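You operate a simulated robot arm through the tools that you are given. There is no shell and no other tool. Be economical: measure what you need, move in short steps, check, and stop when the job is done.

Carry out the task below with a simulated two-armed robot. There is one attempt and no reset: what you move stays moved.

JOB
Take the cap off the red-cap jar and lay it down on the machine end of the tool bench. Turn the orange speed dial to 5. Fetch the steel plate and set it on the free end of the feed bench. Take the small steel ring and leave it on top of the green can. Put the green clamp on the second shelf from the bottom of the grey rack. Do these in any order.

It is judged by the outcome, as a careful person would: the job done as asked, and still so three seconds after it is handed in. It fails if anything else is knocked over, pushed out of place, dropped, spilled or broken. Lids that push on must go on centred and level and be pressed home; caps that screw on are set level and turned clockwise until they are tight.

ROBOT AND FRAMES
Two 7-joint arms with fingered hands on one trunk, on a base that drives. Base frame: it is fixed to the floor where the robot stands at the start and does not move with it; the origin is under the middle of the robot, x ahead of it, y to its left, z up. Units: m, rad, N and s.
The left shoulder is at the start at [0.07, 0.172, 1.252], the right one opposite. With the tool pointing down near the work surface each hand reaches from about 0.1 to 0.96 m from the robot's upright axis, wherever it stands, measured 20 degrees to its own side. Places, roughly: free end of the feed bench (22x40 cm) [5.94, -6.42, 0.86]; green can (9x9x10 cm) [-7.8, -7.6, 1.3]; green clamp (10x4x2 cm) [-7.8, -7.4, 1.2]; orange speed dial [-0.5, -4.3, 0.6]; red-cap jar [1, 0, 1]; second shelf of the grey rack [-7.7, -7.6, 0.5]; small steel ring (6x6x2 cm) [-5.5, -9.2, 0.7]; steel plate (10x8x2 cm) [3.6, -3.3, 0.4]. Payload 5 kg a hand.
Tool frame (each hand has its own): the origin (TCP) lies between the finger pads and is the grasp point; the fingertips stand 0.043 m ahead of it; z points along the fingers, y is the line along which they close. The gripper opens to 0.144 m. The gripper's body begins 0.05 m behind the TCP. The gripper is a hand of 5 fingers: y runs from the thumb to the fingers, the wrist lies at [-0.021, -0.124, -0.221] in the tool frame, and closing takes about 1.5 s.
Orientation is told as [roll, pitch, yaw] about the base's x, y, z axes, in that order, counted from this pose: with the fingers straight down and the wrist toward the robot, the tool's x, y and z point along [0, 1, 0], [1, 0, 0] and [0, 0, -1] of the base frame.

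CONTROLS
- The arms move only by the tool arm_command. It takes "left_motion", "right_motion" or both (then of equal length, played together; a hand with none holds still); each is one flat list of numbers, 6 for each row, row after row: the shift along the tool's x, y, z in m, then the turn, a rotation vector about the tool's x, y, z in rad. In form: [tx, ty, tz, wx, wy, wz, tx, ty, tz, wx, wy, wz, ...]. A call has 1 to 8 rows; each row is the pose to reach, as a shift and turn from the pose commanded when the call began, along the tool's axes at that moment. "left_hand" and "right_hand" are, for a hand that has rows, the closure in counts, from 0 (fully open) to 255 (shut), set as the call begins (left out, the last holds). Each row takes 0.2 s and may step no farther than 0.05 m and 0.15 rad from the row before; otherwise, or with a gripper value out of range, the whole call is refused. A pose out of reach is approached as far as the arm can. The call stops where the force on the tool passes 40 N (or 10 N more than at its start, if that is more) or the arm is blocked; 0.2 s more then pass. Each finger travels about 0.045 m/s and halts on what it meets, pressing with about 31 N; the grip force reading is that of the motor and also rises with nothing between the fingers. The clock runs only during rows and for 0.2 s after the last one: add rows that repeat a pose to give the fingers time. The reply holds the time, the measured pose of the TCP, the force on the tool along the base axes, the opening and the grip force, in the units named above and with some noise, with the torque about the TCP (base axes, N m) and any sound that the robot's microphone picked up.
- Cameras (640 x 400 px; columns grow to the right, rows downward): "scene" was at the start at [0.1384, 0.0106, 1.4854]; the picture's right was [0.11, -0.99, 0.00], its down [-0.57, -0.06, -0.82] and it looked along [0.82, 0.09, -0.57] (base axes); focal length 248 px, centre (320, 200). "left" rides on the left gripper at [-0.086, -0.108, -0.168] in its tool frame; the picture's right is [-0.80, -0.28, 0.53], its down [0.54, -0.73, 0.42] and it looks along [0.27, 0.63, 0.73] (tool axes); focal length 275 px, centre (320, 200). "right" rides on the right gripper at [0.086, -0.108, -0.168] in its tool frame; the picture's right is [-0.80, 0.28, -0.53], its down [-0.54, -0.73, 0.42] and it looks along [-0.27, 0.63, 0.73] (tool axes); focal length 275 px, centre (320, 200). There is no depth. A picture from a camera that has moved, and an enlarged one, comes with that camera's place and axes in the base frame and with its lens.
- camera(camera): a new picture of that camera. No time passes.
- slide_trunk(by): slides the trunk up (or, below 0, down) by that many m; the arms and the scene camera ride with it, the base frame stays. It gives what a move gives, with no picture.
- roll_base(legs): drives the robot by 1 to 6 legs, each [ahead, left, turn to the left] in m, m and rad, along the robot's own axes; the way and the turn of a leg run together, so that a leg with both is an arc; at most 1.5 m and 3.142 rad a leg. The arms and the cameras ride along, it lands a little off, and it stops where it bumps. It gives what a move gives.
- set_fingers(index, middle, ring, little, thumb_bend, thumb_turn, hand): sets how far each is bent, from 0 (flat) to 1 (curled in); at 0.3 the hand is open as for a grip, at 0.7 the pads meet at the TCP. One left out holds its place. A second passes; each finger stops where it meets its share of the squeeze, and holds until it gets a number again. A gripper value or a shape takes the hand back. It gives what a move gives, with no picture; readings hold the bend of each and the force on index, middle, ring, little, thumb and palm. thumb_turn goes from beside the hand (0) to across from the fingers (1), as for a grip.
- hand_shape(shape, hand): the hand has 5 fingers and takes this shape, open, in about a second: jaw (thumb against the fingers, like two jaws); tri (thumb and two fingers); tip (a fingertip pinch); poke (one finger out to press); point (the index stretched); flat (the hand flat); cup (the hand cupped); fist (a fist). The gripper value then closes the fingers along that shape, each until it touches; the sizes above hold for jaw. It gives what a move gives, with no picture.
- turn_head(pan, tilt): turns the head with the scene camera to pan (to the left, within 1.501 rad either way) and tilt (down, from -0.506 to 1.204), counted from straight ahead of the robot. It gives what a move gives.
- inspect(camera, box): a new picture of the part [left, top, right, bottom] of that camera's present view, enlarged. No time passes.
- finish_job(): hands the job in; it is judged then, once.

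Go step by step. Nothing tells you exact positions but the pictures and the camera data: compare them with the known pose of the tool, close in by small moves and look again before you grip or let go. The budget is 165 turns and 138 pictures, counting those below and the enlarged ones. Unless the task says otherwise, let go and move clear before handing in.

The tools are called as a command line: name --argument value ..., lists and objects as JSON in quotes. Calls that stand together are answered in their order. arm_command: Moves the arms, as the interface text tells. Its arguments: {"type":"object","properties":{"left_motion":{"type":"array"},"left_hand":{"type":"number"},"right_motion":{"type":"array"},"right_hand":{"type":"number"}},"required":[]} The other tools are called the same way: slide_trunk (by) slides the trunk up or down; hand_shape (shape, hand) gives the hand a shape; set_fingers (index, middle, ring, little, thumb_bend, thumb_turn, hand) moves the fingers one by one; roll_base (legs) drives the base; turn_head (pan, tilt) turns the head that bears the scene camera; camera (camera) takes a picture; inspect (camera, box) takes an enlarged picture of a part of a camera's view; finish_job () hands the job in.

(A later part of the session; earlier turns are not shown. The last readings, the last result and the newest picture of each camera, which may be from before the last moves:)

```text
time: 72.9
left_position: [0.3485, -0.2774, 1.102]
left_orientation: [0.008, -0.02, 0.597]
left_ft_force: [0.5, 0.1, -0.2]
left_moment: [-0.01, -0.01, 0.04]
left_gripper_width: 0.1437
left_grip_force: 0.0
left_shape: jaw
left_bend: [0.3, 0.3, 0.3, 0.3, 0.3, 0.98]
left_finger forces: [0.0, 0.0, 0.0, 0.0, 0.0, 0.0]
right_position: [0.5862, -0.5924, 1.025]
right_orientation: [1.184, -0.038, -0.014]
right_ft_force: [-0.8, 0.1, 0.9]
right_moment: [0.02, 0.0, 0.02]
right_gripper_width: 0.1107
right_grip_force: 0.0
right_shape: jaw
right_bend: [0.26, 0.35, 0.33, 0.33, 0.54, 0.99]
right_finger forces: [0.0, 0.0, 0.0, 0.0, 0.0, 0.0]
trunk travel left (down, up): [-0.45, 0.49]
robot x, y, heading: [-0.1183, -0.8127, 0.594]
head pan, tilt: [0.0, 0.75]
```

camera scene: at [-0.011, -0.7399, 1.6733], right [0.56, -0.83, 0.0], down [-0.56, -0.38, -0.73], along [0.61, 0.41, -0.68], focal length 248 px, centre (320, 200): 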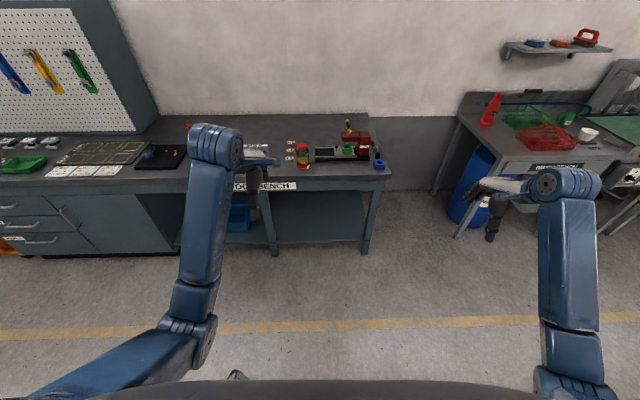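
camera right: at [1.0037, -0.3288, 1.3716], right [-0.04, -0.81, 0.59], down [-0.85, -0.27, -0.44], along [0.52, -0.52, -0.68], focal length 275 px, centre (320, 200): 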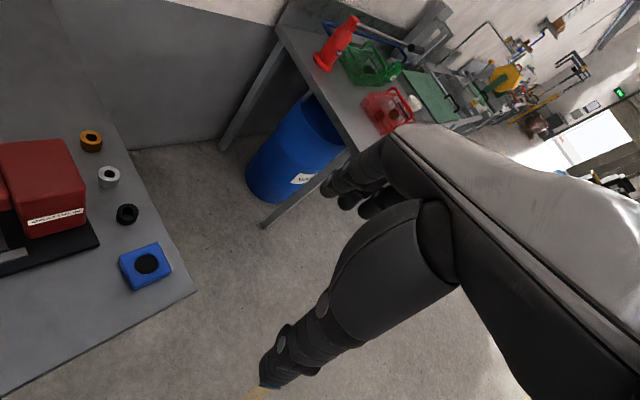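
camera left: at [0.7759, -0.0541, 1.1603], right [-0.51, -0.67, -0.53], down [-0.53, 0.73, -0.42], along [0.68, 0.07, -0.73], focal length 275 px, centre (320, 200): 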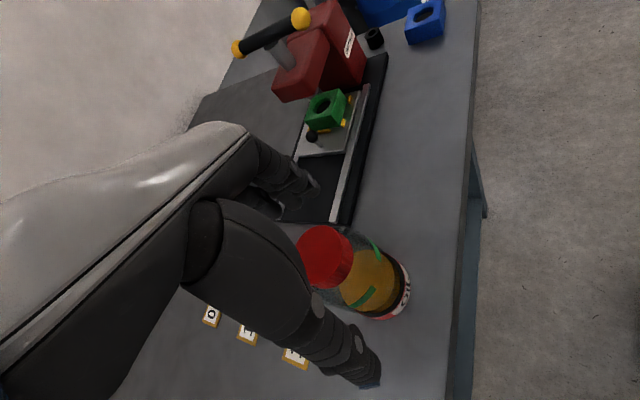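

The hold orientation is reached in free space. I raise the left hand, then drive the base so the right hand ends up just right of the jar with the arm pose frozen.

arm_command --left_motion '[0, 0, -0.04, 0, 0, 0, 0, 0, -0.08, 0, 0, 0, 0, 0, -0.12, 0, 0, 0, 0, 0, -0.15, 0, 0, 0]'

roll_base --legs '[[0.3, 0.184, 0], [0.217, 0, 0]]'

camera --camera "scene"

camera --camera "right"

```text
time: 73.9
left_position: [0.3469, -0.2812, 1.2504]
left_orientation: [0.007, -0.021, 0.596]
left_ft_force: [-0.1, 0.5, -0.2]
left_moment: [-0.04, -0.02, 0.01]
left_gripper_width: 0.1436
left_grip_force: 0.0
left_shape: jaw
left_bend: [0.3, 0.3, 0.3, 0.3, 0.3, 0.98]
left_finger forces: [0.0, 0.0, 0.0, 0.0, 0.0, 0.0]
right_position: [0.5845, -0.5933, 1.0218]
right_orientation: [1.181, -0.032, -0.013]
right_ft_force: [-0.4, -0.4, 0.0]
right_moment: [0.01, -0.02, 0.0]
right_gripper_width: 0.1105
right_grip_force: 0.0
right_shape: jaw
right_bend: [0.26, 0.35, 0.33, 0.33, 0.54, 0.99]
right_finger forces: [0.0, 0.0, 0.0, 0.0, 0.1, 0.1]
trunk travel left (down, up): [-0.45, 0.49]
robot x, y, heading: [-0.118, -0.8129, 0.593]
head pan, tilt: [0.0, 0.75]
```

```text
time: 77.4
left_position: [0.6783, 0.1556, 1.25]
left_orientation: [0.008, -0.021, 0.594]
left_ft_force: [-0.7, -1.6, 0.2]
left_moment: [0.0, 0.02, 0.01]
left_gripper_width: 0.1439
left_grip_force: 0.1
left_shape: jaw
left_bend: [0.3, 0.3, 0.3, 0.3, 0.3, 0.98]
left_finger forces: [0.0, 0.0, 0.1, 0.0, 0.0, 0.0]
right_position: [0.9104, -0.1576, 1.0157]
right_orientation: [1.174, -0.022, -0.011]
right_ft_force: [-0.3, -0.1, 0.3]
right_moment: [0.03, 0.0, 0.03]
right_gripper_width: 0.11
right_grip_force: 0.0
right_shape: jaw
right_bend: [0.26, 0.35, 0.33, 0.33, 0.54, 0.99]
right_finger forces: [0.0, 0.1, 0.1, 0.1, 0.0, 0.2]
trunk travel left (down, up): [-0.45, 0.49]
robot x, y, heading: [0.211, -0.3776, 0.59]
head pan, tilt: [0.0, 0.75]
```

```text
94 pictures are left
camera scene: at [0.3202, -0.3019, 1.5733], right [0.56, -0.83, 0.0], down [-0.57, -0.38, -0.73], along [0.61, 0.41, -0.68], focal length 248 px, centre (320, 200)
```

scene: 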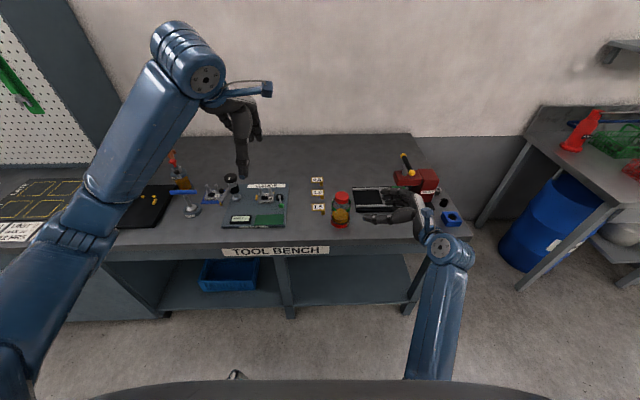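

```text
93 pictures are left
camera right: at [0.797, -0.2774, 1.1562], right [0.29, -0.8, -0.52], down [-0.71, 0.19, -0.68], along [0.65, 0.56, -0.51], focal length 275 px, centre (320, 200)
```

right: 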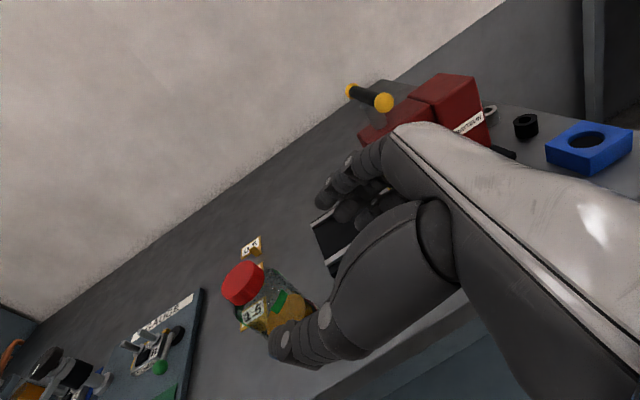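

Aligned: the jar axis is near [0.909, −0.004] and the right TCP is at [0.910, −0.158]. I lower the trunk to bring the hand to body height, then slide left.

slide_trunk --by -0.105

roll_base --legs '[[0.04, 0.06, 0]]'

inspect --camera "scene" --box '[300, 170, 420, 250]'

camera --camera "right"

```text
time: 78.8
left_position: [0.6787, 0.1555, 1.1468]
left_orientation: [0.008, -0.023, 0.594]
left_ft_force: [-1.6, 0.6, -0.1]
left_moment: [0.03, 0.03, -0.04]
left_gripper_width: 0.1438
left_grip_force: 0.1
left_shape: jaw
left_bend: [0.3, 0.3, 0.3, 0.3, 0.3, 0.98]
left_finger forces: [0.0, 0.0, 0.0, 0.0, 0.0, 0.1]
right_position: [0.9122, -0.1571, 0.9111]
right_orientation: [1.173, -0.023, -0.012]
right_ft_force: [0.2, 0.0, -0.9]
right_moment: [0.01, 0.02, 0.02]
right_gripper_width: 0.1099
right_grip_force: 0.1
right_shape: jaw
right_bend: [0.26, 0.35, 0.33, 0.33, 0.54, 0.99]
right_finger forces: [0.0, 0.1, 0.0, 0.0, 0.0, 0.0]
trunk travel left (down, up): [-0.345, 0.595]
robot x, y, heading: [0.2096, -0.3756, 0.596]
head pan, tilt: [0.0, 0.75]
```

```text
time: 79.8
left_position: [0.6783, 0.2298, 1.1442]
left_orientation: [0.007, -0.021, 0.594]
left_ft_force: [-0.4, 0.1, -0.8]
left_moment: [-0.06, 0.01, 0.02]
left_gripper_width: 0.1437
left_grip_force: 0.1
left_shape: jaw
left_bend: [0.3, 0.3, 0.3, 0.3, 0.3, 0.98]
left_finger forces: [0.0, 0.0, 0.0, 0.0, 0.0, 0.0]
right_position: [0.9114, -0.0859, 0.9105]
right_orientation: [1.172, -0.025, -0.012]
right_ft_force: [0.2, -0.1, -0.8]
right_moment: [0.01, -0.02, -0.01]
right_gripper_width: 0.1101
right_grip_force: 0.0
right_shape: jaw
right_bend: [0.26, 0.35, 0.33, 0.33, 0.54, 0.99]
right_finger forces: [0.0, 0.1, 0.1, 0.1, 0.1, 0.0]
trunk travel left (down, up): [-0.345, 0.595]
robot x, y, heading: [0.2068, -0.302, 0.591]
head pan, tilt: [0.0, 0.75]
```

```text
5.00 times, centred on (360, 210) of scene
camera zoom: at [0.3204, -0.2281, 1.4682], right [0.56, -0.83, 0.0], down [-0.57, -0.38, -0.73], along [0.61, 0.41, -0.68], focal length 1241 px, centre (120, 150)
```

zoom: 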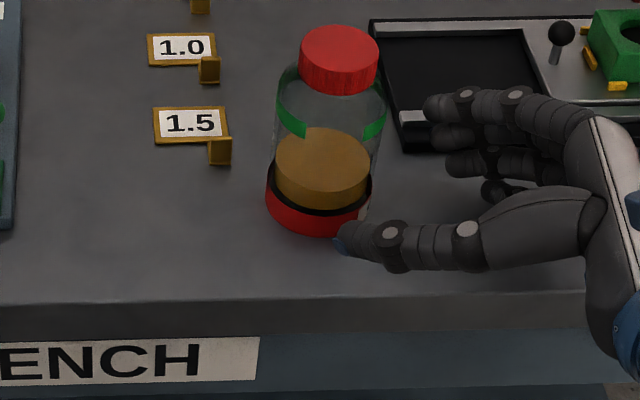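

```text
91 pictures are left
camera right: at [0.7973, -0.2044, 1.051], right [0.29, -0.81, -0.52], down [-0.71, 0.19, -0.68], along [0.65, 0.56, -0.52], focal length 275 px, centre (320, 200)
```

right: 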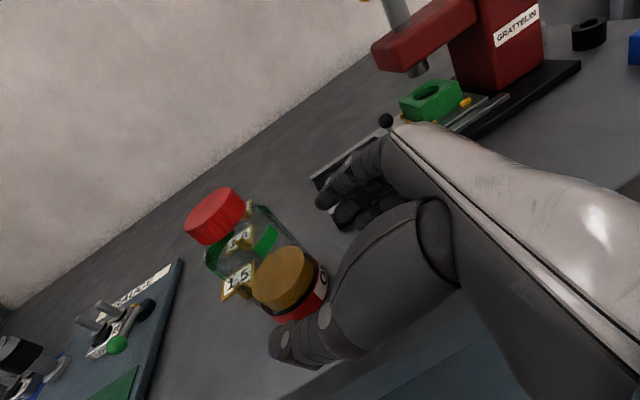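

Well aligned: the thumb passes in front and the fingers behind the jar. I roll the last 7.5 cm.

roll_base --legs '[[0.04, 0.063, 0]]'

inspect --camera "scene" --box '[320, 180, 440, 260]'

camera --camera "right"

```text
time: 80.8
left_position: [0.6766, 0.302, 1.1442]
left_orientation: [0.006, -0.02, 0.592]
left_ft_force: [-0.2, 0.4, -0.6]
left_moment: [-0.08, 0.01, -0.04]
left_gripper_width: 0.1439
left_grip_force: 0.0
left_shape: jaw
left_bend: [0.3, 0.3, 0.3, 0.3, 0.3, 0.98]
left_finger forces: [0.0, 0.0, 0.0, 0.0, 0.0, 0.1]
right_position: [0.9099, -0.0126, 0.9098]
right_orientation: [1.173, -0.026, -0.014]
right_ft_force: [0.2, 1.2, -0.1]
right_moment: [-0.01, 0.01, 0.02]
right_gripper_width: 0.1102
right_grip_force: 0.1
right_shape: jaw
right_bend: [0.26, 0.35, 0.33, 0.33, 0.54, 0.99]
right_finger forces: [0.0, 0.0, 0.1, 0.0, 0.0, 0.0]
trunk travel left (down, up): [-0.345, 0.595]
robot x, y, heading: [0.2067, -0.2324, 0.589]
head pan, tilt: [0.0, 0.75]
```

```text
5.00 times, centred on (380, 220) of scene
camera zoom: at [0.3183, -0.1554, 1.4682], right [0.56, -0.83, 0.0], down [-0.57, -0.38, -0.73], along [0.61, 0.41, -0.68], focal length 1241 px, centre (20, 100)
```

zoom: 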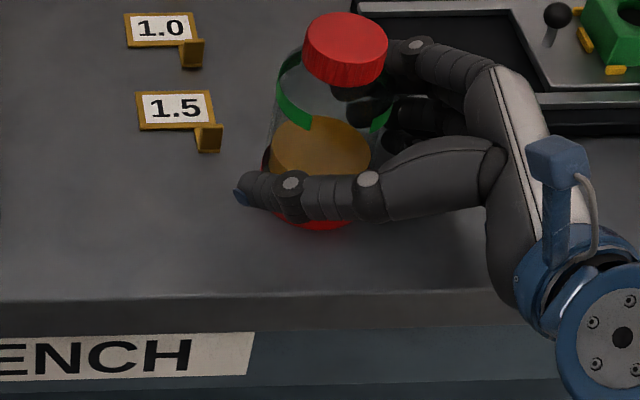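

```text
89 pictures are left
camera right: at [0.7953, -0.1323, 1.051], right [0.29, -0.81, -0.52], down [-0.71, 0.19, -0.68], along [0.65, 0.56, -0.52], focal length 275 px, centre (320, 200)
```

right: 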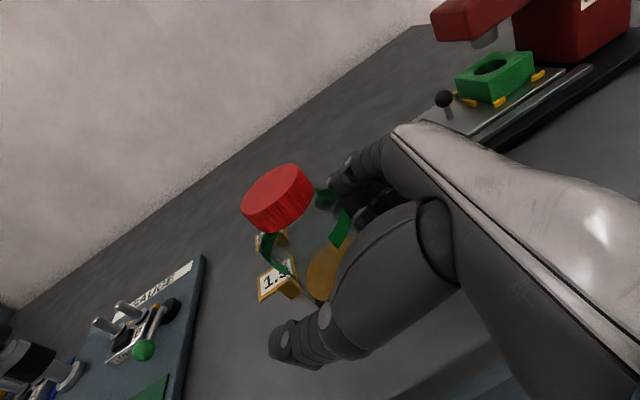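

The hand surrounds the jar body below the cap. I close the right hand on it.

arm_command --right_motion '[0, 0, 0, 0, 0, 0, 0, 0, 0, 0, 0, 0, 0, 0, 0, 0, 0, 0, 0, 0, 0, 0, 0, 0, 0, 0, 0, 0, 0, 0, 0, 0, 0, 0, 0, 0]' --right_hand 255

inspect --camera "scene" --box '[320, 180, 440, 260]'

camera --camera "left"

```text
time: 82.2
left_position: [0.6765, 0.2998, 1.1449]
left_orientation: [0.009, -0.019, 0.595]
left_ft_force: [-0.4, -0.2, 0.1]
left_moment: [0.02, -0.02, 0.05]
left_gripper_width: 0.1439
left_grip_force: 0.1
left_shape: jaw
left_bend: [0.3, 0.3, 0.3, 0.3, 0.3, 0.98]
left_finger forces: [0.0, 0.0, 0.0, 0.0, 0.0, 0.0]
right_position: [0.909, -0.0137, 0.9103]
right_orientation: [1.172, -0.025, -0.016]
right_ft_force: [-0.8, -0.3, 0.9]
right_moment: [-0.01, -0.06, 0.01]
right_gripper_width: 0.0609
right_grip_force: 30.9
right_shape: jaw
right_bend: [0.74, 0.47, 0.45, 0.47, 0.73, 1.0]
right_finger forces: [14.7, 8.4, 3.7, 0.0, 27.3, 0.0]
trunk travel left (down, up): [-0.345, 0.595]
robot x, y, heading: [0.206, -0.2356, 0.59]
head pan, tilt: [0.0, 0.75]
```

```text
5.00 times, centred on (380, 220) of scene
camera zoom: at [0.3183, -0.1568, 1.4682], right [0.56, -0.83, 0.0], down [-0.57, -0.38, -0.73], along [0.61, 0.41, -0.68], focal length 1241 px, centre (20, 100)
```

zoom: 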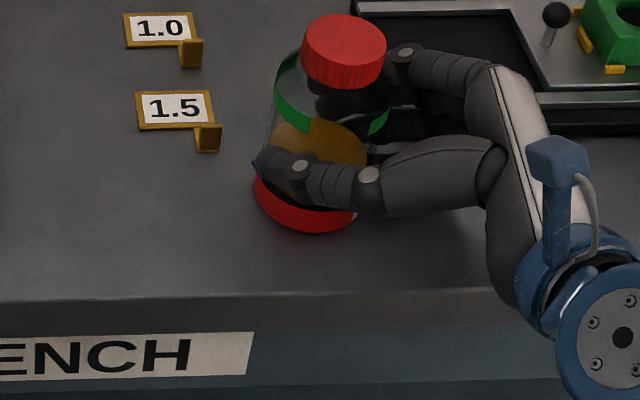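

```text
87 pictures are left
camera left: at [0.6322, 0.1658, 1.3109], right [0.22, -0.81, -0.55], down [-0.9, 0.05, -0.43], along [0.38, 0.59, -0.72], focal length 275 px, centre (320, 200)
```

left: 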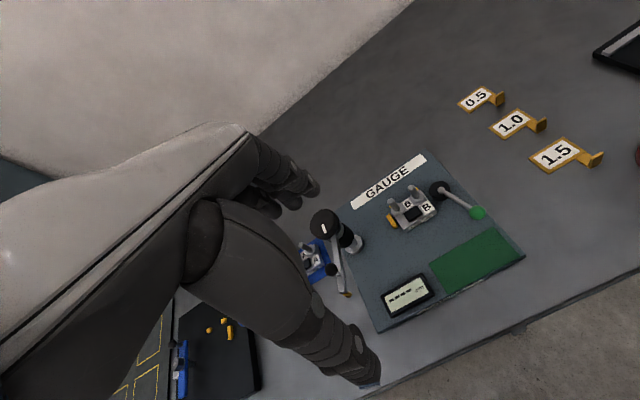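

The jar is held firmly at about 61 mm. Now the left hand goes above the cap with a clockwise-started yaw, slightly closed.

arm_command --left_motion '[-0.048, 0.003, 0.003, 0, 0.0, 0.112, -0.0955, 0.006, 0.006, 0, 0, 0.225, -0.143, 0.009, 0.009, 0, 0, 0.337, -0.191, 0.0125, 0.0125, 0, 0, 0.45, -0.239, 0.016, 0.016, 0, 0, 0.562, -0.2865, 0.019, 0.019, 0, 0, 0.675, -0.334, 0.022, 0.022, 0, 0, 0.787, -0.382, 0.025, 0.025, 0.02, 0, 0.9]' --left_hand 80

camera --camera "left"

inspect --camera "scene" --box '[320, 160, 440, 240]'

```text
time: 84.0
left_position: [0.9118, -0.0019, 1.1176]
left_orientation: [0.014, 0.012, -0.306]
left_ft_force: [0.3, -0.8, -0.1]
left_moment: [0.06, 0.02, 0.0]
left_gripper_width: 0.0992
left_grip_force: 0.0
left_shape: jaw
left_bend: [0.27, 0.38, 0.35, 0.35, 0.6, 0.99]
left_finger forces: [0.0, 0.1, 0.0, 0.1, 0.0, 0.1]
right_position: [0.9091, -0.0138, 0.9096]
right_orientation: [1.175, -0.026, -0.014]
right_ft_force: [0.2, 0.5, 0.8]
right_moment: [0.03, -0.07, 0.05]
right_gripper_width: 0.0609
right_grip_force: 31.6
right_shape: jaw
right_bend: [0.74, 0.47, 0.45, 0.47, 0.73, 1.0]
right_finger forces: [14.6, 8.4, 3.8, 0.1, 27.3, 0.0]
trunk travel left (down, up): [-0.345, 0.595]
robot x, y, heading: [0.2057, -0.2288, 0.588]
head pan, tilt: [0.0, 0.75]
```

```text
86 pictures are left
camera left: at [0.7819, -0.0543, 1.2865], right [-0.52, -0.66, -0.54], down [-0.53, 0.74, -0.41], along [0.67, 0.08, -0.74], focal length 275 px, centre (320, 200)
```

left: 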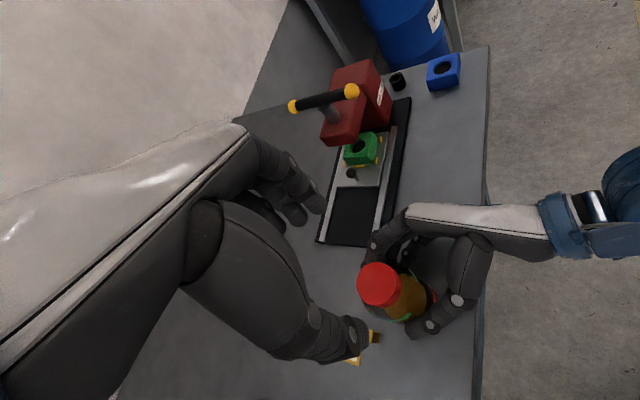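

```text
5.00 times, centred on (380, 200) of scene
camera zoom: at [0.3196, -0.1588, 1.4682], right [0.56, -0.83, 0.0], down [-0.57, -0.38, -0.73], along [0.61, 0.41, -0.68], focal length 1241 px, centre (20, 200)
```

zoom: 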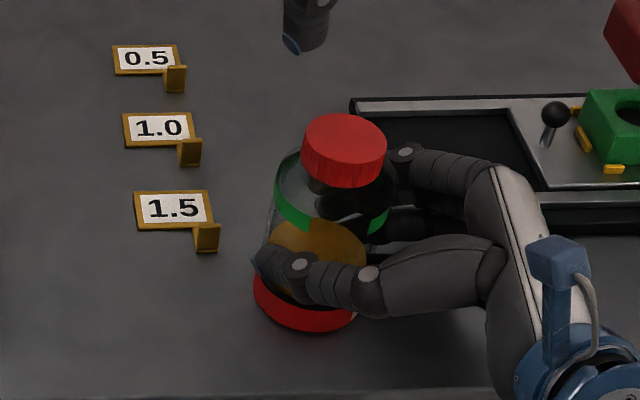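

The cap is centred under the left hand. Descending to z about 1.01 (tips just above the right fingers), then closing.

arm_command --left_motion '[0.003, -0.002, 0.035, 0, 0, 0, 0.003, -0.002, 0.07, 0, 0, 0, 0.003, -0.002, 0.1, 0, 0, 0, 0.003, -0.002, 0.109, 0, 0, 0]'

arm_command --left_motion '[0, 0, 0, 0, 0, 0, 0, 0, 0, 0, 0, 0, 0, 0, 0, 0, 0, 0, 0, 0, 0, 0, 0, 0, 0, 0, 0, 0, 0, 0, 0, 0, 0, 0, 0, 0, 0, 0, 0, 0, 0, 0]' --left_hand 255

inspect --camera "scene" --box '[320, 160, 440, 240]'

```text
time: 85.0
left_position: [0.9085, 0.0037, 1.0086]
left_orientation: [0.014, 0.011, -0.306]
left_ft_force: [0.2, -0.5, 0.6]
left_moment: [-0.01, 0.01, 0.02]
left_gripper_width: 0.0991
left_grip_force: 0.1
left_shape: jaw
left_bend: [0.27, 0.38, 0.35, 0.35, 0.6, 0.99]
left_finger forces: [0.1, 0.0, 0.0, 0.0, 0.1, 0.0]
right_position: [0.9083, -0.0145, 0.9106]
right_orientation: [1.169, -0.027, -0.015]
right_ft_force: [0.2, -0.3, -0.1]
right_moment: [0.0, -0.05, 0.0]
right_gripper_width: 0.0608
right_grip_force: 31.1
right_shape: jaw
right_bend: [0.74, 0.47, 0.45, 0.47, 0.73, 1.0]
right_finger forces: [14.6, 8.5, 3.8, 0.0, 27.4, 0.0]
trunk travel left (down, up): [-0.345, 0.595]
robot x, y, heading: [0.2098, -0.2336, 0.588]
head pan, tilt: [0.0, 0.75]
```

```text
time: 86.6
left_position: [0.9094, 0.0034, 1.0087]
left_orientation: [0.012, 0.011, -0.305]
left_ft_force: [-1.3, 0.6, -0.4]
left_moment: [0.06, 0.04, -0.03]
left_gripper_width: 0.0408
left_grip_force: 30.8
left_shape: jaw
left_bend: [0.74, 0.55, 0.56, 0.52, 0.75, 1.0]
left_finger forces: [15.8, 7.2, 0.0, 0.0, 26.2, 0.1]
right_position: [0.9096, -0.0139, 0.9102]
right_orientation: [1.171, -0.027, -0.013]
right_ft_force: [3.3, -1.7, 2.2]
right_moment: [0.04, -0.01, -0.04]
right_gripper_width: 0.061
right_grip_force: 30.9
right_shape: jaw
right_bend: [0.74, 0.47, 0.45, 0.47, 0.73, 1.0]
right_finger forces: [16.4, 9.1, 4.0, 0.0, 27.3, 0.1]
trunk travel left (down, up): [-0.345, 0.595]
robot x, y, heading: [0.2051, -0.2305, 0.584]
head pan, tilt: [0.0, 0.75]
```

```text
5.00 times, centred on (380, 200) of scene
camera zoom: at [0.3183, -0.1568, 1.4682], right [0.56, -0.83, 0.0], down [-0.57, -0.38, -0.73], along [0.61, 0.41, -0.68], focal length 1241 px, centre (20, 200)
```

zoom: 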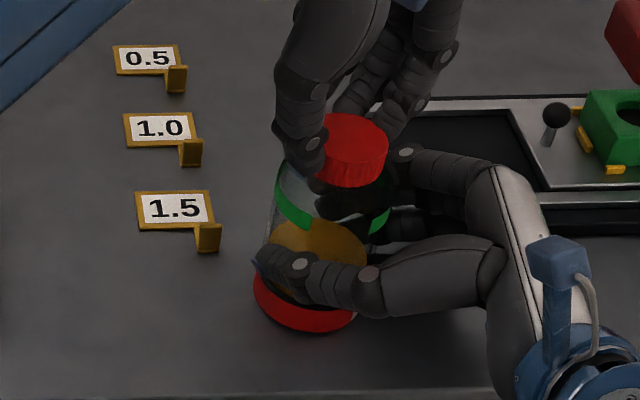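

The left hand holds the cap and the right holds the jar. I twist counter-clockwise about 1.1 rad and check.

arm_command --left_motion '[0, 0, 0, 0, 0, -0.13, 0, 0, 0, 0, 0, -0.26, 0, 0, 0, 0, 0, -0.39, 0, 0, 0, 0, 0, -0.52, 0, 0, 0, 0, 0, -0.65, 0, 0, 0, 0, 0, -0.78, 0, 0, 0, 0, 0, -0.91, 0, 0, 0, 0, 0, -1.04]'

inspect --camera "scene" --box '[320, 160, 440, 240]'

```text
time: 88.4
left_position: [0.9092, 0.0029, 1.0085]
left_orientation: [0.015, -0.006, 0.735]
left_ft_force: [-5.0, -8.1, 2.9]
left_moment: [-0.48, 0.52, -0.05]
left_gripper_width: 0.0409
left_grip_force: 31.0
left_shape: jaw
left_bend: [0.74, 0.55, 0.56, 0.52, 0.75, 1.0]
left_finger forces: [15.1, 6.6, 0.0, 0.0, 31.5, 0.0]
right_position: [0.9093, -0.0132, 0.91]
right_orientation: [1.172, -0.025, -0.014]
right_ft_force: [5.7, 7.9, -1.3]
right_moment: [-0.11, -0.04, -0.02]
right_gripper_width: 0.0606
right_grip_force: 31.0
right_shape: jaw
right_bend: [0.74, 0.47, 0.45, 0.47, 0.73, 1.0]
right_finger forces: [18.8, 10.5, 5.0, 0.0, 27.0, 0.0]
trunk travel left (down, up): [-0.345, 0.595]
robot x, y, heading: [0.2103, -0.2308, 0.59]
head pan, tilt: [0.0, 0.75]
```

```text
5.00 times, centred on (380, 200) of scene
camera zoom: at [0.3184, -0.1576, 1.4682], right [0.56, -0.83, 0.0], down [-0.57, -0.38, -0.73], along [0.61, 0.41, -0.68], focal length 1241 px, centre (20, 200)
```

zoom: 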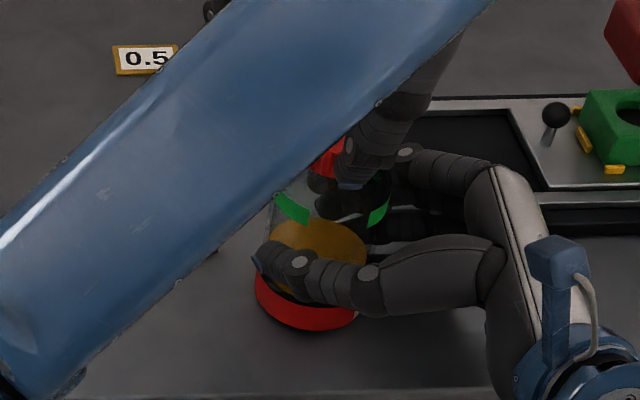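

The green marks stayed put, so the cap turned relative to the jar. I'll regrip and take another stroke.

arm_command --left_motion '[0, 0, 0, 0, 0, 0, 0, 0, 0, 0, 0, 0, 0, 0, 0, 0, 0, 0, 0, 0, 0, 0, 0, 0]' --left_hand 120

arm_command --left_motion '[0, 0, 0, 0, 0, 0.14, 0, 0, 0, 0, 0, 0.28, 0, 0, 0, 0, 0, 0.42, 0, 0, 0, 0, 0, 0.56, 0, 0, 0, 0, 0, 0.7, 0, 0, 0, 0, 0, 0.84, 0, 0, 0, 0, 0, 0.98, 0, 0, 0, 0, 0, 1.12]'

inspect --camera "scene" --box '[320, 160, 440, 240]'

```text
time: 89.4
left_position: [0.9105, 0.0047, 1.0085]
left_orientation: [0.016, -0.004, 0.733]
left_ft_force: [0.3, 0.8, -0.3]
left_moment: [-0.02, 0.01, 0.01]
left_gripper_width: 0.0756
left_grip_force: 0.1
left_shape: jaw
left_bend: [0.74, 0.44, 0.41, 0.4, 0.69, 1.0]
left_finger forces: [0.0, 0.1, 0.0, 0.0, 0.0, 0.1]
right_position: [0.9095, -0.0141, 0.9106]
right_orientation: [1.17, -0.026, -0.015]
right_ft_force: [-0.1, -1.4, 1.5]
right_moment: [-0.06, -0.07, -0.03]
right_gripper_width: 0.0609
right_grip_force: 31.2
right_shape: jaw
right_bend: [0.74, 0.47, 0.45, 0.47, 0.73, 1.0]
right_finger forces: [15.4, 9.2, 3.9, 0.1, 29.0, 0.1]
trunk travel left (down, up): [-0.345, 0.595]
robot x, y, heading: [0.2077, -0.2324, 0.59]
head pan, tilt: [0.0, 0.75]
```

```text
time: 91.2
left_position: [0.9108, 0.0029, 1.0086]
left_orientation: [0.011, 0.013, -0.389]
left_ft_force: [-0.6, 0.0, -1.0]
left_moment: [-0.03, 0.01, 0.01]
left_gripper_width: 0.0757
left_grip_force: 0.0
left_shape: jaw
left_bend: [0.74, 0.44, 0.41, 0.4, 0.69, 1.0]
left_finger forces: [0.2, 0.0, 0.0, 0.0, 0.0, 0.1]
right_position: [0.9096, -0.0127, 0.911]
right_orientation: [1.17, -0.027, -0.014]
right_ft_force: [-0.4, -0.8, 0.5]
right_moment: [-0.07, -0.11, -0.02]
right_gripper_width: 0.0606
right_grip_force: 30.9
right_shape: jaw
right_bend: [0.74, 0.47, 0.45, 0.47, 0.73, 1.0]
right_finger forces: [15.3, 9.1, 4.0, 0.0, 29.1, 0.0]
trunk travel left (down, up): [-0.345, 0.595]
robot x, y, heading: [0.208, -0.233, 0.588]
head pan, tilt: [0.0, 0.75]
```

```text
5.00 times, centred on (380, 200) of scene
camera zoom: at [0.3183, -0.1564, 1.4682], right [0.56, -0.83, 0.0], down [-0.57, -0.38, -0.73], along [0.61, 0.41, -0.68], focal length 1241 px, centre (20, 200)
```

zoom: 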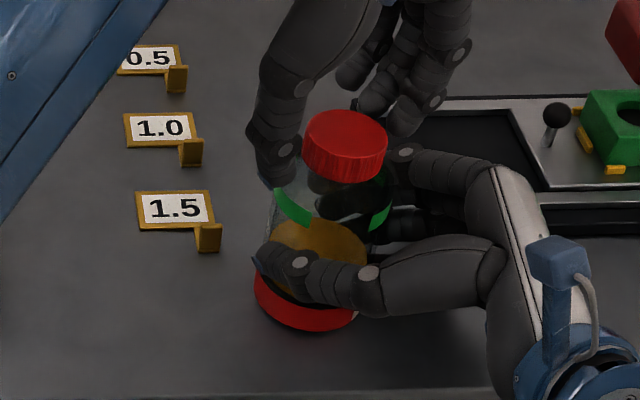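

The cap has risen slightly, so it is unscrewing. Another grip and stroke follows.

arm_command --left_motion '[0, 0, 0, 0, 0, 0, 0, 0, 0, 0, 0, 0, 0, 0, 0, 0, 0, 0, 0, 0, 0, 0, 0, 0, 0, 0, 0, 0, 0, 0]' --left_hand 255

arm_command --left_motion '[0, 0, 0, 0, 0, -0.14, 0, 0, 0, 0, 0, -0.28, 0, 0, -0.001, 0, 0, -0.42, 0, 0, -0.001, 0, 0, -0.56, 0, 0, -0.001, 0, 0, -0.7, 0, 0, -0.002, 0, 0, -0.84, 0, 0, -0.002, 0, 0, -0.98, 0, 0, -0.002, 0, 0, -1.12]'

arm_command --left_motion '[0, 0, -0.002, 0, 0, 0, 0, 0, -0.004, 0, 0, 0, 0, 0, -0.006, 0, 0, 0]'

inspect --camera "scene" --box '[320, 160, 440, 240]'

```text
time: 92.4
left_position: [0.9101, 0.0034, 1.0079]
left_orientation: [0.011, 0.012, -0.388]
left_ft_force: [-1.7, 0.6, -0.1]
left_moment: [0.03, 0.09, 0.01]
left_gripper_width: 0.0421
left_grip_force: 31.0
left_shape: jaw
left_bend: [0.74, 0.52, 0.53, 0.49, 0.75, 1.0]
left_finger forces: [15.1, 8.2, 0.0, 0.0, 26.7, 0.1]
right_position: [0.9098, -0.0141, 0.9098]
right_orientation: [1.171, -0.027, -0.014]
right_ft_force: [2.4, -1.6, 2.4]
right_moment: [-0.03, 0.04, -0.05]
right_gripper_width: 0.0607
right_grip_force: 30.8
right_shape: jaw
right_bend: [0.74, 0.47, 0.45, 0.47, 0.73, 1.0]
right_finger forces: [16.8, 9.9, 3.7, 0.0, 28.1, 0.0]
trunk travel left (down, up): [-0.345, 0.595]
robot x, y, heading: [0.2073, -0.2336, 0.589]
head pan, tilt: [0.0, 0.75]
```

```text
time: 94.2
left_position: [0.9087, 0.0116, 1.0092]
left_orientation: [0.023, -0.012, 0.74]
left_ft_force: [-7.8, -20.8, 18.0]
left_moment: [-1.19, 0.73, -0.18]
left_gripper_width: 0.0432
left_grip_force: 31.2
left_shape: jaw
left_bend: [0.74, 0.53, 0.53, 0.49, 0.75, 1.0]
left_finger forces: [14.2, 5.5, 0.0, 0.1, 40.8, 0.0]
right_position: [0.9072, -0.0125, 0.9113]
right_orientation: [1.171, -0.026, -0.011]
right_ft_force: [6.4, 22.4, -2.8]
right_moment: [-0.36, -0.32, 0.11]
right_gripper_width: 0.0601
right_grip_force: 31.2
right_shape: jaw
right_bend: [0.74, 0.47, 0.44, 0.47, 0.73, 1.0]
right_finger forces: [22.3, 10.5, 4.3, 0.1, 27.8, 0.0]
trunk travel left (down, up): [-0.345, 0.595]
robot x, y, heading: [0.2086, -0.231, 0.589]
head pan, tilt: [0.0, 0.75]
```

```text
time: 94.7
left_position: [0.9078, 0.0178, 1.0104]
left_orientation: [0.029, -0.019, 0.745]
left_ft_force: [-7.2, -17.7, 20.7]
left_moment: [-1.05, 0.81, -0.2]
left_gripper_width: 0.0438
left_grip_force: 30.8
left_shape: jaw
left_bend: [0.74, 0.54, 0.53, 0.49, 0.75, 1.0]
left_finger forces: [13.9, 6.1, 0.0, 0.0, 40.8, 0.1]
right_position: [0.9066, -0.0108, 0.911]
right_orientation: [1.172, -0.025, -0.006]
right_ft_force: [8.6, 20.8, 0.4]
right_moment: [-0.25, -0.29, -0.01]
right_gripper_width: 0.0592
right_grip_force: 31.4
right_shape: jaw
right_bend: [0.73, 0.46, 0.44, 0.47, 0.73, 1.0]
right_finger forces: [22.3, 9.4, 3.6, 1.1, 27.2, 0.0]
trunk travel left (down, up): [-0.345, 0.595]
robot x, y, heading: [0.205, -0.2283, 0.593]
head pan, tilt: [0.0, 0.75]
stopped in row 2 (left hand): the force on the tool passed its limit at 41 N (the readings are from after the stop); the commanded pose is now the measured one
```

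```text
5.00 times, centred on (380, 200) of scene
camera zoom: at [0.317, -0.1571, 1.4685], right [0.56, -0.83, 0.0], down [-0.57, -0.38, -0.73], along [0.61, 0.41, -0.68], focal length 1241 px, centre (20, 200)
```

zoom: 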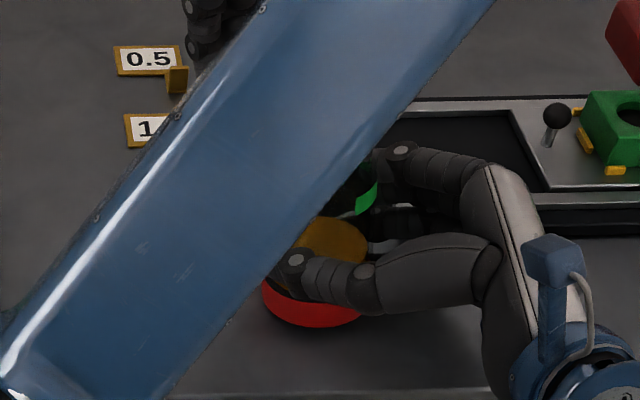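

The left arm nears its limit at the end of the stroke and pulls sideways. I release the cap there, rewind and look.

arm_command --left_motion '[0, 0, 0, 0, 0, 0, 0, 0, 0, 0, 0, 0, 0, 0, 0, 0, 0, 0, 0, 0, 0, 0, 0, 0]' --left_hand 110

arm_command --left_motion '[0, 0, 0, 0, 0, 0.14, 0, 0, 0, 0, 0, 0.28, -0.004, 0, 0, 0, 0, 0.42, -0.008, 0, 0, 0, 0, 0.56, -0.012, -0.003, 0, 0, 0, 0.7, -0.012, -0.006, 0, 0, 0, 0.84, -0.012, -0.008, 0, 0, 0, 0.98, -0.012, -0.01, 0, 0, 0, 1.12]'

inspect --camera "scene" --box '[320, 160, 440, 240]'

inspect --camera "left" --box '[240, 180, 480, 330]'

```text
time: 95.7
left_position: [0.908, 0.0195, 1.007]
left_orientation: [0.031, -0.014, 0.747]
left_ft_force: [-0.7, -0.1, 0.1]
left_moment: [-0.04, 0.01, 0.0]
left_gripper_width: 0.0812
left_grip_force: 0.0
left_shape: jaw
left_bend: [0.74, 0.42, 0.39, 0.41, 0.67, 1.0]
left_finger forces: [0.1, 0.0, 0.0, 0.1, 0.0, 0.0]
right_position: [0.9078, -0.0128, 0.9099]
right_orientation: [1.173, -0.024, -0.011]
right_ft_force: [0.9, -1.4, 2.5]
right_moment: [0.03, -0.1, -0.05]
right_gripper_width: 0.06
right_grip_force: 31.6
right_shape: jaw
right_bend: [0.74, 0.47, 0.45, 0.47, 0.73, 1.0]
right_finger forces: [16.5, 8.3, 4.0, 0.0, 30.2, 0.1]
trunk travel left (down, up): [-0.345, 0.595]
robot x, y, heading: [0.2079, -0.2315, 0.589]
head pan, tilt: [0.0, 0.75]
```

```text
time: 97.5
left_position: [0.9093, 0.0019, 1.0078]
left_orientation: [0.023, 0.023, -0.375]
left_ft_force: [0.3, -0.7, 0.5]
left_moment: [0.02, -0.01, 0.0]
left_gripper_width: 0.0816
left_grip_force: 0.1
left_shape: jaw
left_bend: [0.74, 0.42, 0.39, 0.41, 0.67, 1.0]
left_finger forces: [0.0, 0.0, 0.0, 0.0, 0.0, 0.0]
right_position: [0.9085, -0.0116, 0.9105]
right_orientation: [1.173, -0.025, -0.01]
right_ft_force: [0.9, -1.6, 3.5]
right_moment: [0.06, -0.12, -0.05]
right_gripper_width: 0.0604
right_grip_force: 30.8
right_shape: jaw
right_bend: [0.74, 0.47, 0.45, 0.47, 0.73, 1.0]
right_finger forces: [16.6, 8.1, 4.0, 0.1, 30.2, 0.0]
trunk travel left (down, up): [-0.345, 0.595]
robot x, y, heading: [0.2051, -0.2311, 0.592]
head pan, tilt: [0.0, 0.75]
```

```text
5.00 times, centred on (380, 200) of scene
camera zoom: at [0.318, -0.1564, 1.4682], right [0.56, -0.83, 0.0], down [-0.57, -0.38, -0.73], along [0.61, 0.41, -0.68], focal length 1241 px, centre (20, 200)
```

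zoom: 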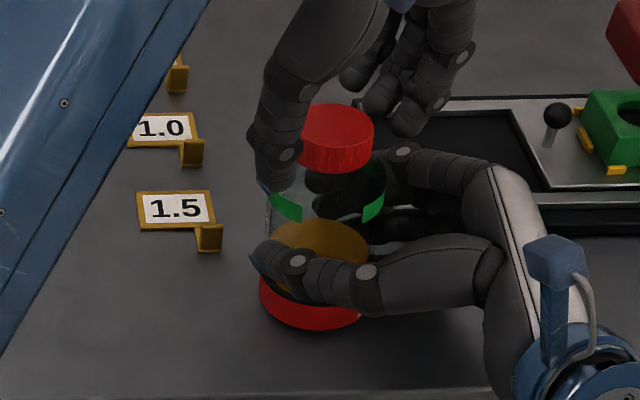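

```text
2.67 times, centred on (360, 255) of left
camera zoom: at [0.777, -0.0429, 1.1762], right [-0.56, -0.62, -0.55], down [-0.48, 0.78, -0.39], along [0.67, 0.04, -0.74], focal length 734 px, centre (213, 53)
```

zoom: 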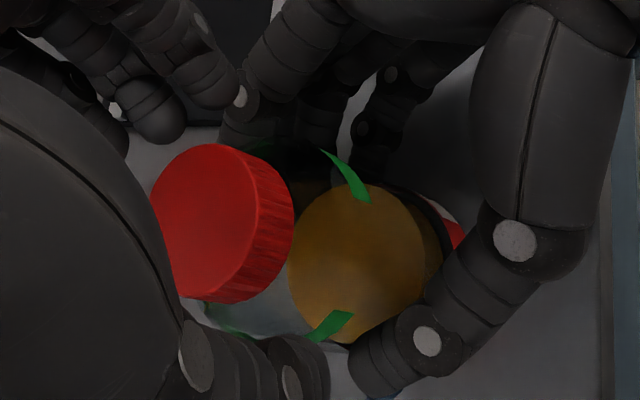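

The cap is clearly rising. I re-centre about 6 mm toward +y, grip and stroke again, a bit shorter.

arm_command --left_motion '[0.006, 0, -0.003, 0, 0, 0, 0.006, 0, -0.003, 0, 0, 0, 0.006, 0, -0.003, 0, 0, 0, 0.006, 0, -0.003, 0, 0, 0, 0.006, 0, -0.003, 0, 0, 0, 0.006, 0, -0.003, 0, 0, 0]' --left_hand 255

arm_command --left_motion '[0, 0, 0, 0, 0, -0.13, 0, 0, 0, 0, 0, -0.26, 0, 0, -0.001, 0, 0, -0.39, 0, 0, -0.001, 0, 0, -0.52, 0, 0, -0.001, 0, 0, -0.65, 0, 0, -0.002, 0, 0, -0.78, 0, 0, -0.002, 0, 0, -0.9, 0, 0, -0.003, 0, 0, -0.9]'

inspect --camera "left" --box '[240, 180, 480, 330]'

```text
time: 98.9
left_position: [0.9104, 0.0068, 1.0101]
left_orientation: [0.024, 0.021, -0.374]
left_ft_force: [-2.7, 0.4, -1.0]
left_moment: [-0.03, 0.07, -0.01]
left_gripper_width: 0.0423
left_grip_force: 31.6
left_shape: jaw
left_bend: [0.74, 0.53, 0.56, 0.52, 0.75, 1.0]
left_finger forces: [14.6, 9.2, 0.0, 0.0, 25.4, 0.0]
right_position: [0.9082, -0.0123, 0.9103]
right_orientation: [1.174, -0.024, -0.011]
right_ft_force: [3.2, -0.1, 3.4]
right_moment: [0.08, 0.01, -0.07]
right_gripper_width: 0.0605
right_grip_force: 31.0
right_shape: jaw
right_bend: [0.74, 0.47, 0.45, 0.47, 0.73, 0.99]
right_finger forces: [17.6, 8.4, 3.7, 0.0, 28.9, 0.0]
trunk travel left (down, up): [-0.345, 0.595]
robot x, y, heading: [0.2072, -0.2306, 0.592]
head pan, tilt: [0.0, 0.75]
```

```text
time: 100.7
left_position: [0.9066, 0.0292, 1.0095]
left_orientation: [0.053, -0.014, 0.547]
left_ft_force: [-3.1, -16.5, 23.6]
left_moment: [-0.83, 0.78, -0.25]
left_gripper_width: 0.0447
left_grip_force: 31.0
left_shape: jaw
left_bend: [0.74, 0.53, 0.56, 0.52, 0.76, 1.0]
left_finger forces: [18.8, 8.5, 0.0, 0.1, 42.2, 0.0]
right_position: [0.9067, -0.0113, 0.9112]
right_orientation: [1.173, -0.026, -0.006]
right_ft_force: [0.5, 27.3, 2.0]
right_moment: [-0.27, -0.38, 0.31]
right_gripper_width: 0.0591
right_grip_force: 30.7
right_shape: jaw
right_bend: [0.74, 0.47, 0.44, 0.45, 0.73, 1.0]
right_finger forces: [20.5, 7.2, 3.4, 2.7, 31.2, 0.0]
trunk travel left (down, up): [-0.345, 0.595]
robot x, y, heading: [0.2027, -0.2332, 0.592]
head pan, tilt: [0.0, 0.75]
```

```text
2.67 times, centred on (360, 255) of left
camera zoom: at [0.8617, -0.1087, 1.1725], right [0.16, -0.8, -0.58], down [-0.91, 0.11, -0.4], along [0.38, 0.59, -0.71], focal length 734 px, centre (213, 53)
```

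zoom: 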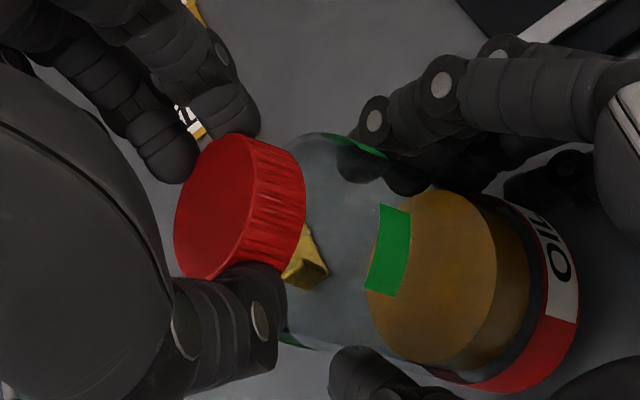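

The left TCP is drifting sideways toward the end and tilting the jar. I'll release and rewind further clockwise so the strokes stay in the comfortable range.

arm_command --left_motion '[0, 0, 0, 0, 0, 0, 0, 0, 0, 0, 0, 0, 0, 0, 0, 0, 0, 0, 0, 0, 0, 0, 0, 0]' --left_hand 110

arm_command --left_motion '[0, 0, 0, 0, 0, 0.15, -0.004, 0, 0, 0, 0, 0.3, -0.008, 0, 0, 0, 0, 0.45, -0.012, -0.003, 0, 0, 0, 0.6, -0.016, -0.006, 0, 0, 0, 0.75, -0.016, -0.008, 0, 0, 0, 0.9, -0.016, -0.008, 0, 0, 0, 1.05, -0.016, -0.008, 0, 0, 0, 1.2]'

inspect --camera "scene" --box '[320, 160, 440, 240]'

```text
time: 101.7
left_position: [0.9091, 0.0278, 1.008]
left_orientation: [0.056, -0.011, 0.546]
left_ft_force: [-0.8, -0.5, 0.0]
left_moment: [0.0, -0.01, 0.01]
left_gripper_width: 0.0815
left_grip_force: 0.1
left_shape: jaw
left_bend: [0.74, 0.42, 0.39, 0.41, 0.67, 1.0]
left_finger forces: [0.1, 0.1, 0.0, 0.1, 0.0, 0.0]
right_position: [0.9087, -0.0123, 0.9102]
right_orientation: [1.175, -0.026, -0.01]
right_ft_force: [1.7, -3.0, 6.3]
right_moment: [0.01, -0.15, -0.05]
right_gripper_width: 0.0599
right_grip_force: 30.6
right_shape: jaw
right_bend: [0.74, 0.48, 0.46, 0.47, 0.73, 0.99]
right_finger forces: [17.0, 6.4, 3.6, 2.7, 29.0, 0.1]
trunk travel left (down, up): [-0.345, 0.595]
robot x, y, heading: [0.2077, -0.2308, 0.591]
head pan, tilt: [0.0, 0.75]
```

```text
time: 103.5
left_position: [0.911, -0.0095, 1.0136]
left_orientation: [0.017, 0.028, -0.676]
left_ft_force: [0.5, -0.3, -0.1]
left_moment: [0.01, 0.02, 0.01]
left_gripper_width: 0.0817
left_grip_force: 0.2
left_shape: jaw
left_bend: [0.74, 0.42, 0.39, 0.41, 0.67, 1.0]
left_finger forces: [0.0, 0.1, 0.1, 0.1, 0.0, 0.0]
right_position: [0.9073, -0.0118, 0.9098]
right_orientation: [1.172, -0.025, -0.011]
right_ft_force: [0.1, -1.2, 6.6]
right_moment: [0.11, -0.03, -0.05]
right_gripper_width: 0.0597
right_grip_force: 31.1
right_shape: jaw
right_bend: [0.74, 0.48, 0.46, 0.47, 0.73, 0.99]
right_finger forces: [16.9, 6.5, 3.6, 2.0, 29.6, 0.1]
trunk travel left (down, up): [-0.345, 0.595]
robot x, y, heading: [0.2082, -0.2306, 0.589]
head pan, tilt: [0.0, 0.75]
```

```text
5.00 times, centred on (380, 200) of scene
camera zoom: at [0.3178, -0.1565, 1.4682], right [0.56, -0.83, 0.0], down [-0.57, -0.38, -0.73], along [0.61, 0.41, -0.68], focal length 1241 px, centre (20, 200)
```

zoom: 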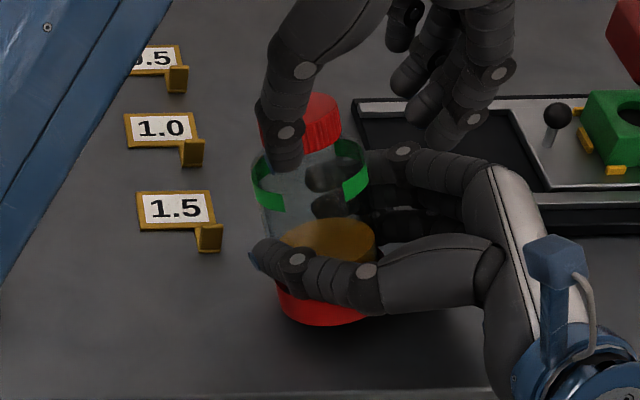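

The jar is leaning about 15° toward +y in my right hand. I'll centre the left hand on the cap's new spot, grip it and draw the top back upright.

arm_command --left_motion '[0.017, -0.007, 0, 0, 0, 0, 0.032, -0.014, -0.002, 0, 0, 0, 0.032, -0.014, -0.002, 0, 0, 0]'

inspect --camera "left" --box '[200, 150, 520, 350]'

camera --camera "right"

```text
time: 104.3
left_position: [0.9226, 0.0231, 1.0159]
left_orientation: [0.016, 0.028, -0.673]
left_ft_force: [-0.2, 0.7, -0.1]
left_moment: [-0.01, -0.01, -0.02]
left_gripper_width: 0.0815
left_grip_force: 0.1
left_shape: jaw
left_bend: [0.74, 0.42, 0.39, 0.41, 0.67, 1.0]
left_finger forces: [0.0, 0.0, 0.0, 0.0, 0.0, 0.1]
right_position: [0.9078, -0.0131, 0.9107]
right_orientation: [1.173, -0.026, -0.01]
right_ft_force: [0.2, 0.2, 5.6]
right_moment: [0.14, -0.06, 0.0]
right_gripper_width: 0.0598
right_grip_force: 31.1
right_shape: jaw
right_bend: [0.74, 0.48, 0.46, 0.47, 0.73, 0.99]
right_finger forces: [16.9, 6.4, 3.7, 2.2, 29.7, 0.0]
trunk travel left (down, up): [-0.345, 0.595]
robot x, y, heading: [0.2072, -0.2276, 0.592]
head pan, tilt: [0.0, 0.75]
```

```text
2.00 times, centred on (360, 250) of left
camera zoom: at [0.7842, 0.0184, 1.1862], right [-0.72, -0.43, -0.54], down [-0.23, 0.89, -0.39], along [0.65, -0.16, -0.74], focal length 551 px, centre (240, 100)
```

zoom: 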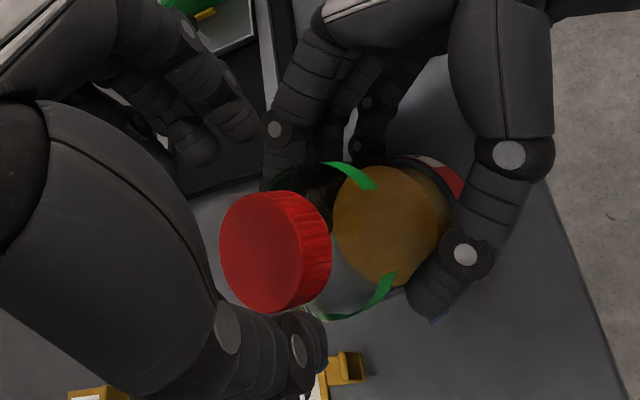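

```text
75 pictures are left
camera right: at [0.7947, -0.132, 1.0513], right [0.29, -0.8, -0.52], down [-0.71, 0.19, -0.68], along [0.65, 0.56, -0.51], focal length 275 px, centre (320, 200)
```

right: 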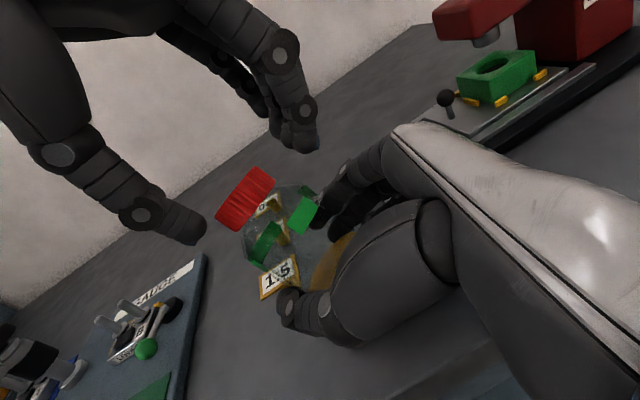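

Cap centre triangulates to [0.917, 0.032, 0.972]. I adjust, grip, and draw it upright toward −y.

arm_command --left_motion '[0.004, -0.008, 0.005, 0, 0, 0, 0.004, -0.008, 0.005, 0, 0, 0, 0.004, -0.008, 0.005, 0, 0, 0, 0.004, -0.008, 0.005, 0, 0, 0, 0.004, -0.008, 0.005, 0, 0, 0, 0.004, -0.008, 0.005, 0, 0, 0, 0.004, -0.008, 0.005, 0, 0, 0]' --left_hand 255

arm_command --left_motion '[-0.007, 0.003, 0, 0, 0, 0, -0.014, 0.006, 0, 0, 0, 0, -0.021, 0.009, 0, 0, 0, 0, -0.028, 0.0125, 0, 0, 0, 0, -0.031, 0.014, 0, 0, 0, 0]'

inspect --camera "scene" --box '[320, 160, 440, 240]'

```text
time: 105.9
left_position: [0.9175, 0.0313, 1.0118]
left_orientation: [0.018, 0.028, -0.675]
left_ft_force: [-3.6, 1.8, 3.5]
left_moment: [0.13, 0.21, 0.0]
left_gripper_width: 0.0425
left_grip_force: 31.3
left_shape: jaw
left_bend: [0.74, 0.58, 0.59, 0.56, 0.74, 1.0]
left_finger forces: [14.4, 8.2, 0.0, 0.0, 27.1, 0.0]
right_position: [0.9069, -0.0118, 0.9101]
right_orientation: [1.174, -0.025, -0.009]
right_ft_force: [5.0, -2.8, 4.6]
right_moment: [0.12, 0.04, -0.15]
right_gripper_width: 0.0601
right_grip_force: 31.2
right_shape: jaw
right_bend: [0.74, 0.48, 0.46, 0.47, 0.73, 0.99]
right_finger forces: [17.6, 7.3, 4.1, 2.3, 27.9, 0.0]
trunk travel left (down, up): [-0.345, 0.595]
robot x, y, heading: [0.2079, -0.2309, 0.592]
head pan, tilt: [0.0, 0.75]
```

```text
time: 107.1
left_position: [0.9092, 0.0, 1.0109]
left_orientation: [0.018, 0.024, -0.674]
left_ft_force: [1.4, 5.1, 6.5]
left_moment: [0.5, -0.03, -0.1]
left_gripper_width: 0.0426
left_grip_force: 31.3
left_shape: jaw
left_bend: [0.74, 0.57, 0.59, 0.56, 0.74, 1.0]
left_finger forces: [12.1, 14.3, 0.0, 0.0, 29.1, 0.0]
right_position: [0.9078, -0.0109, 0.9103]
right_orientation: [1.17, -0.025, -0.011]
right_ft_force: [-2.1, -5.0, -5.1]
right_moment: [-0.09, -0.09, 0.09]
right_gripper_width: 0.0584
right_grip_force: 30.5
right_shape: jaw
right_bend: [0.74, 0.49, 0.46, 0.47, 0.73, 1.0]
right_finger forces: [10.7, 5.2, 4.4, 2.1, 25.2, 0.0]
trunk travel left (down, up): [-0.345, 0.595]
robot x, y, heading: [0.2062, -0.2271, 0.589]
head pan, tilt: [0.0, 0.75]
```

```text
5.00 times, centred on (380, 200) of scene
camera zoom: at [0.3181, -0.1566, 1.4682], right [0.56, -0.83, 0.0], down [-0.57, -0.38, -0.73], along [0.61, 0.41, -0.68], focal length 1241 px, centre (20, 200)
```

zoom: 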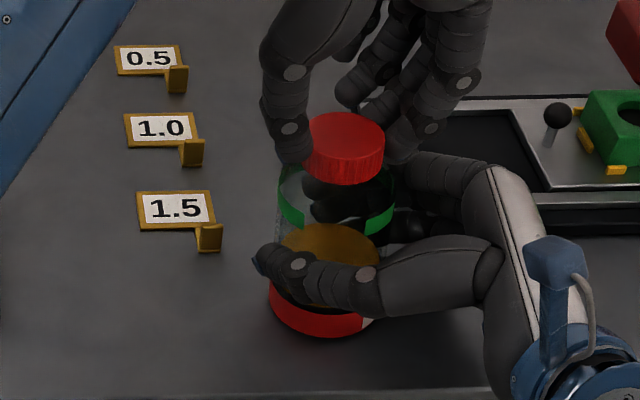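

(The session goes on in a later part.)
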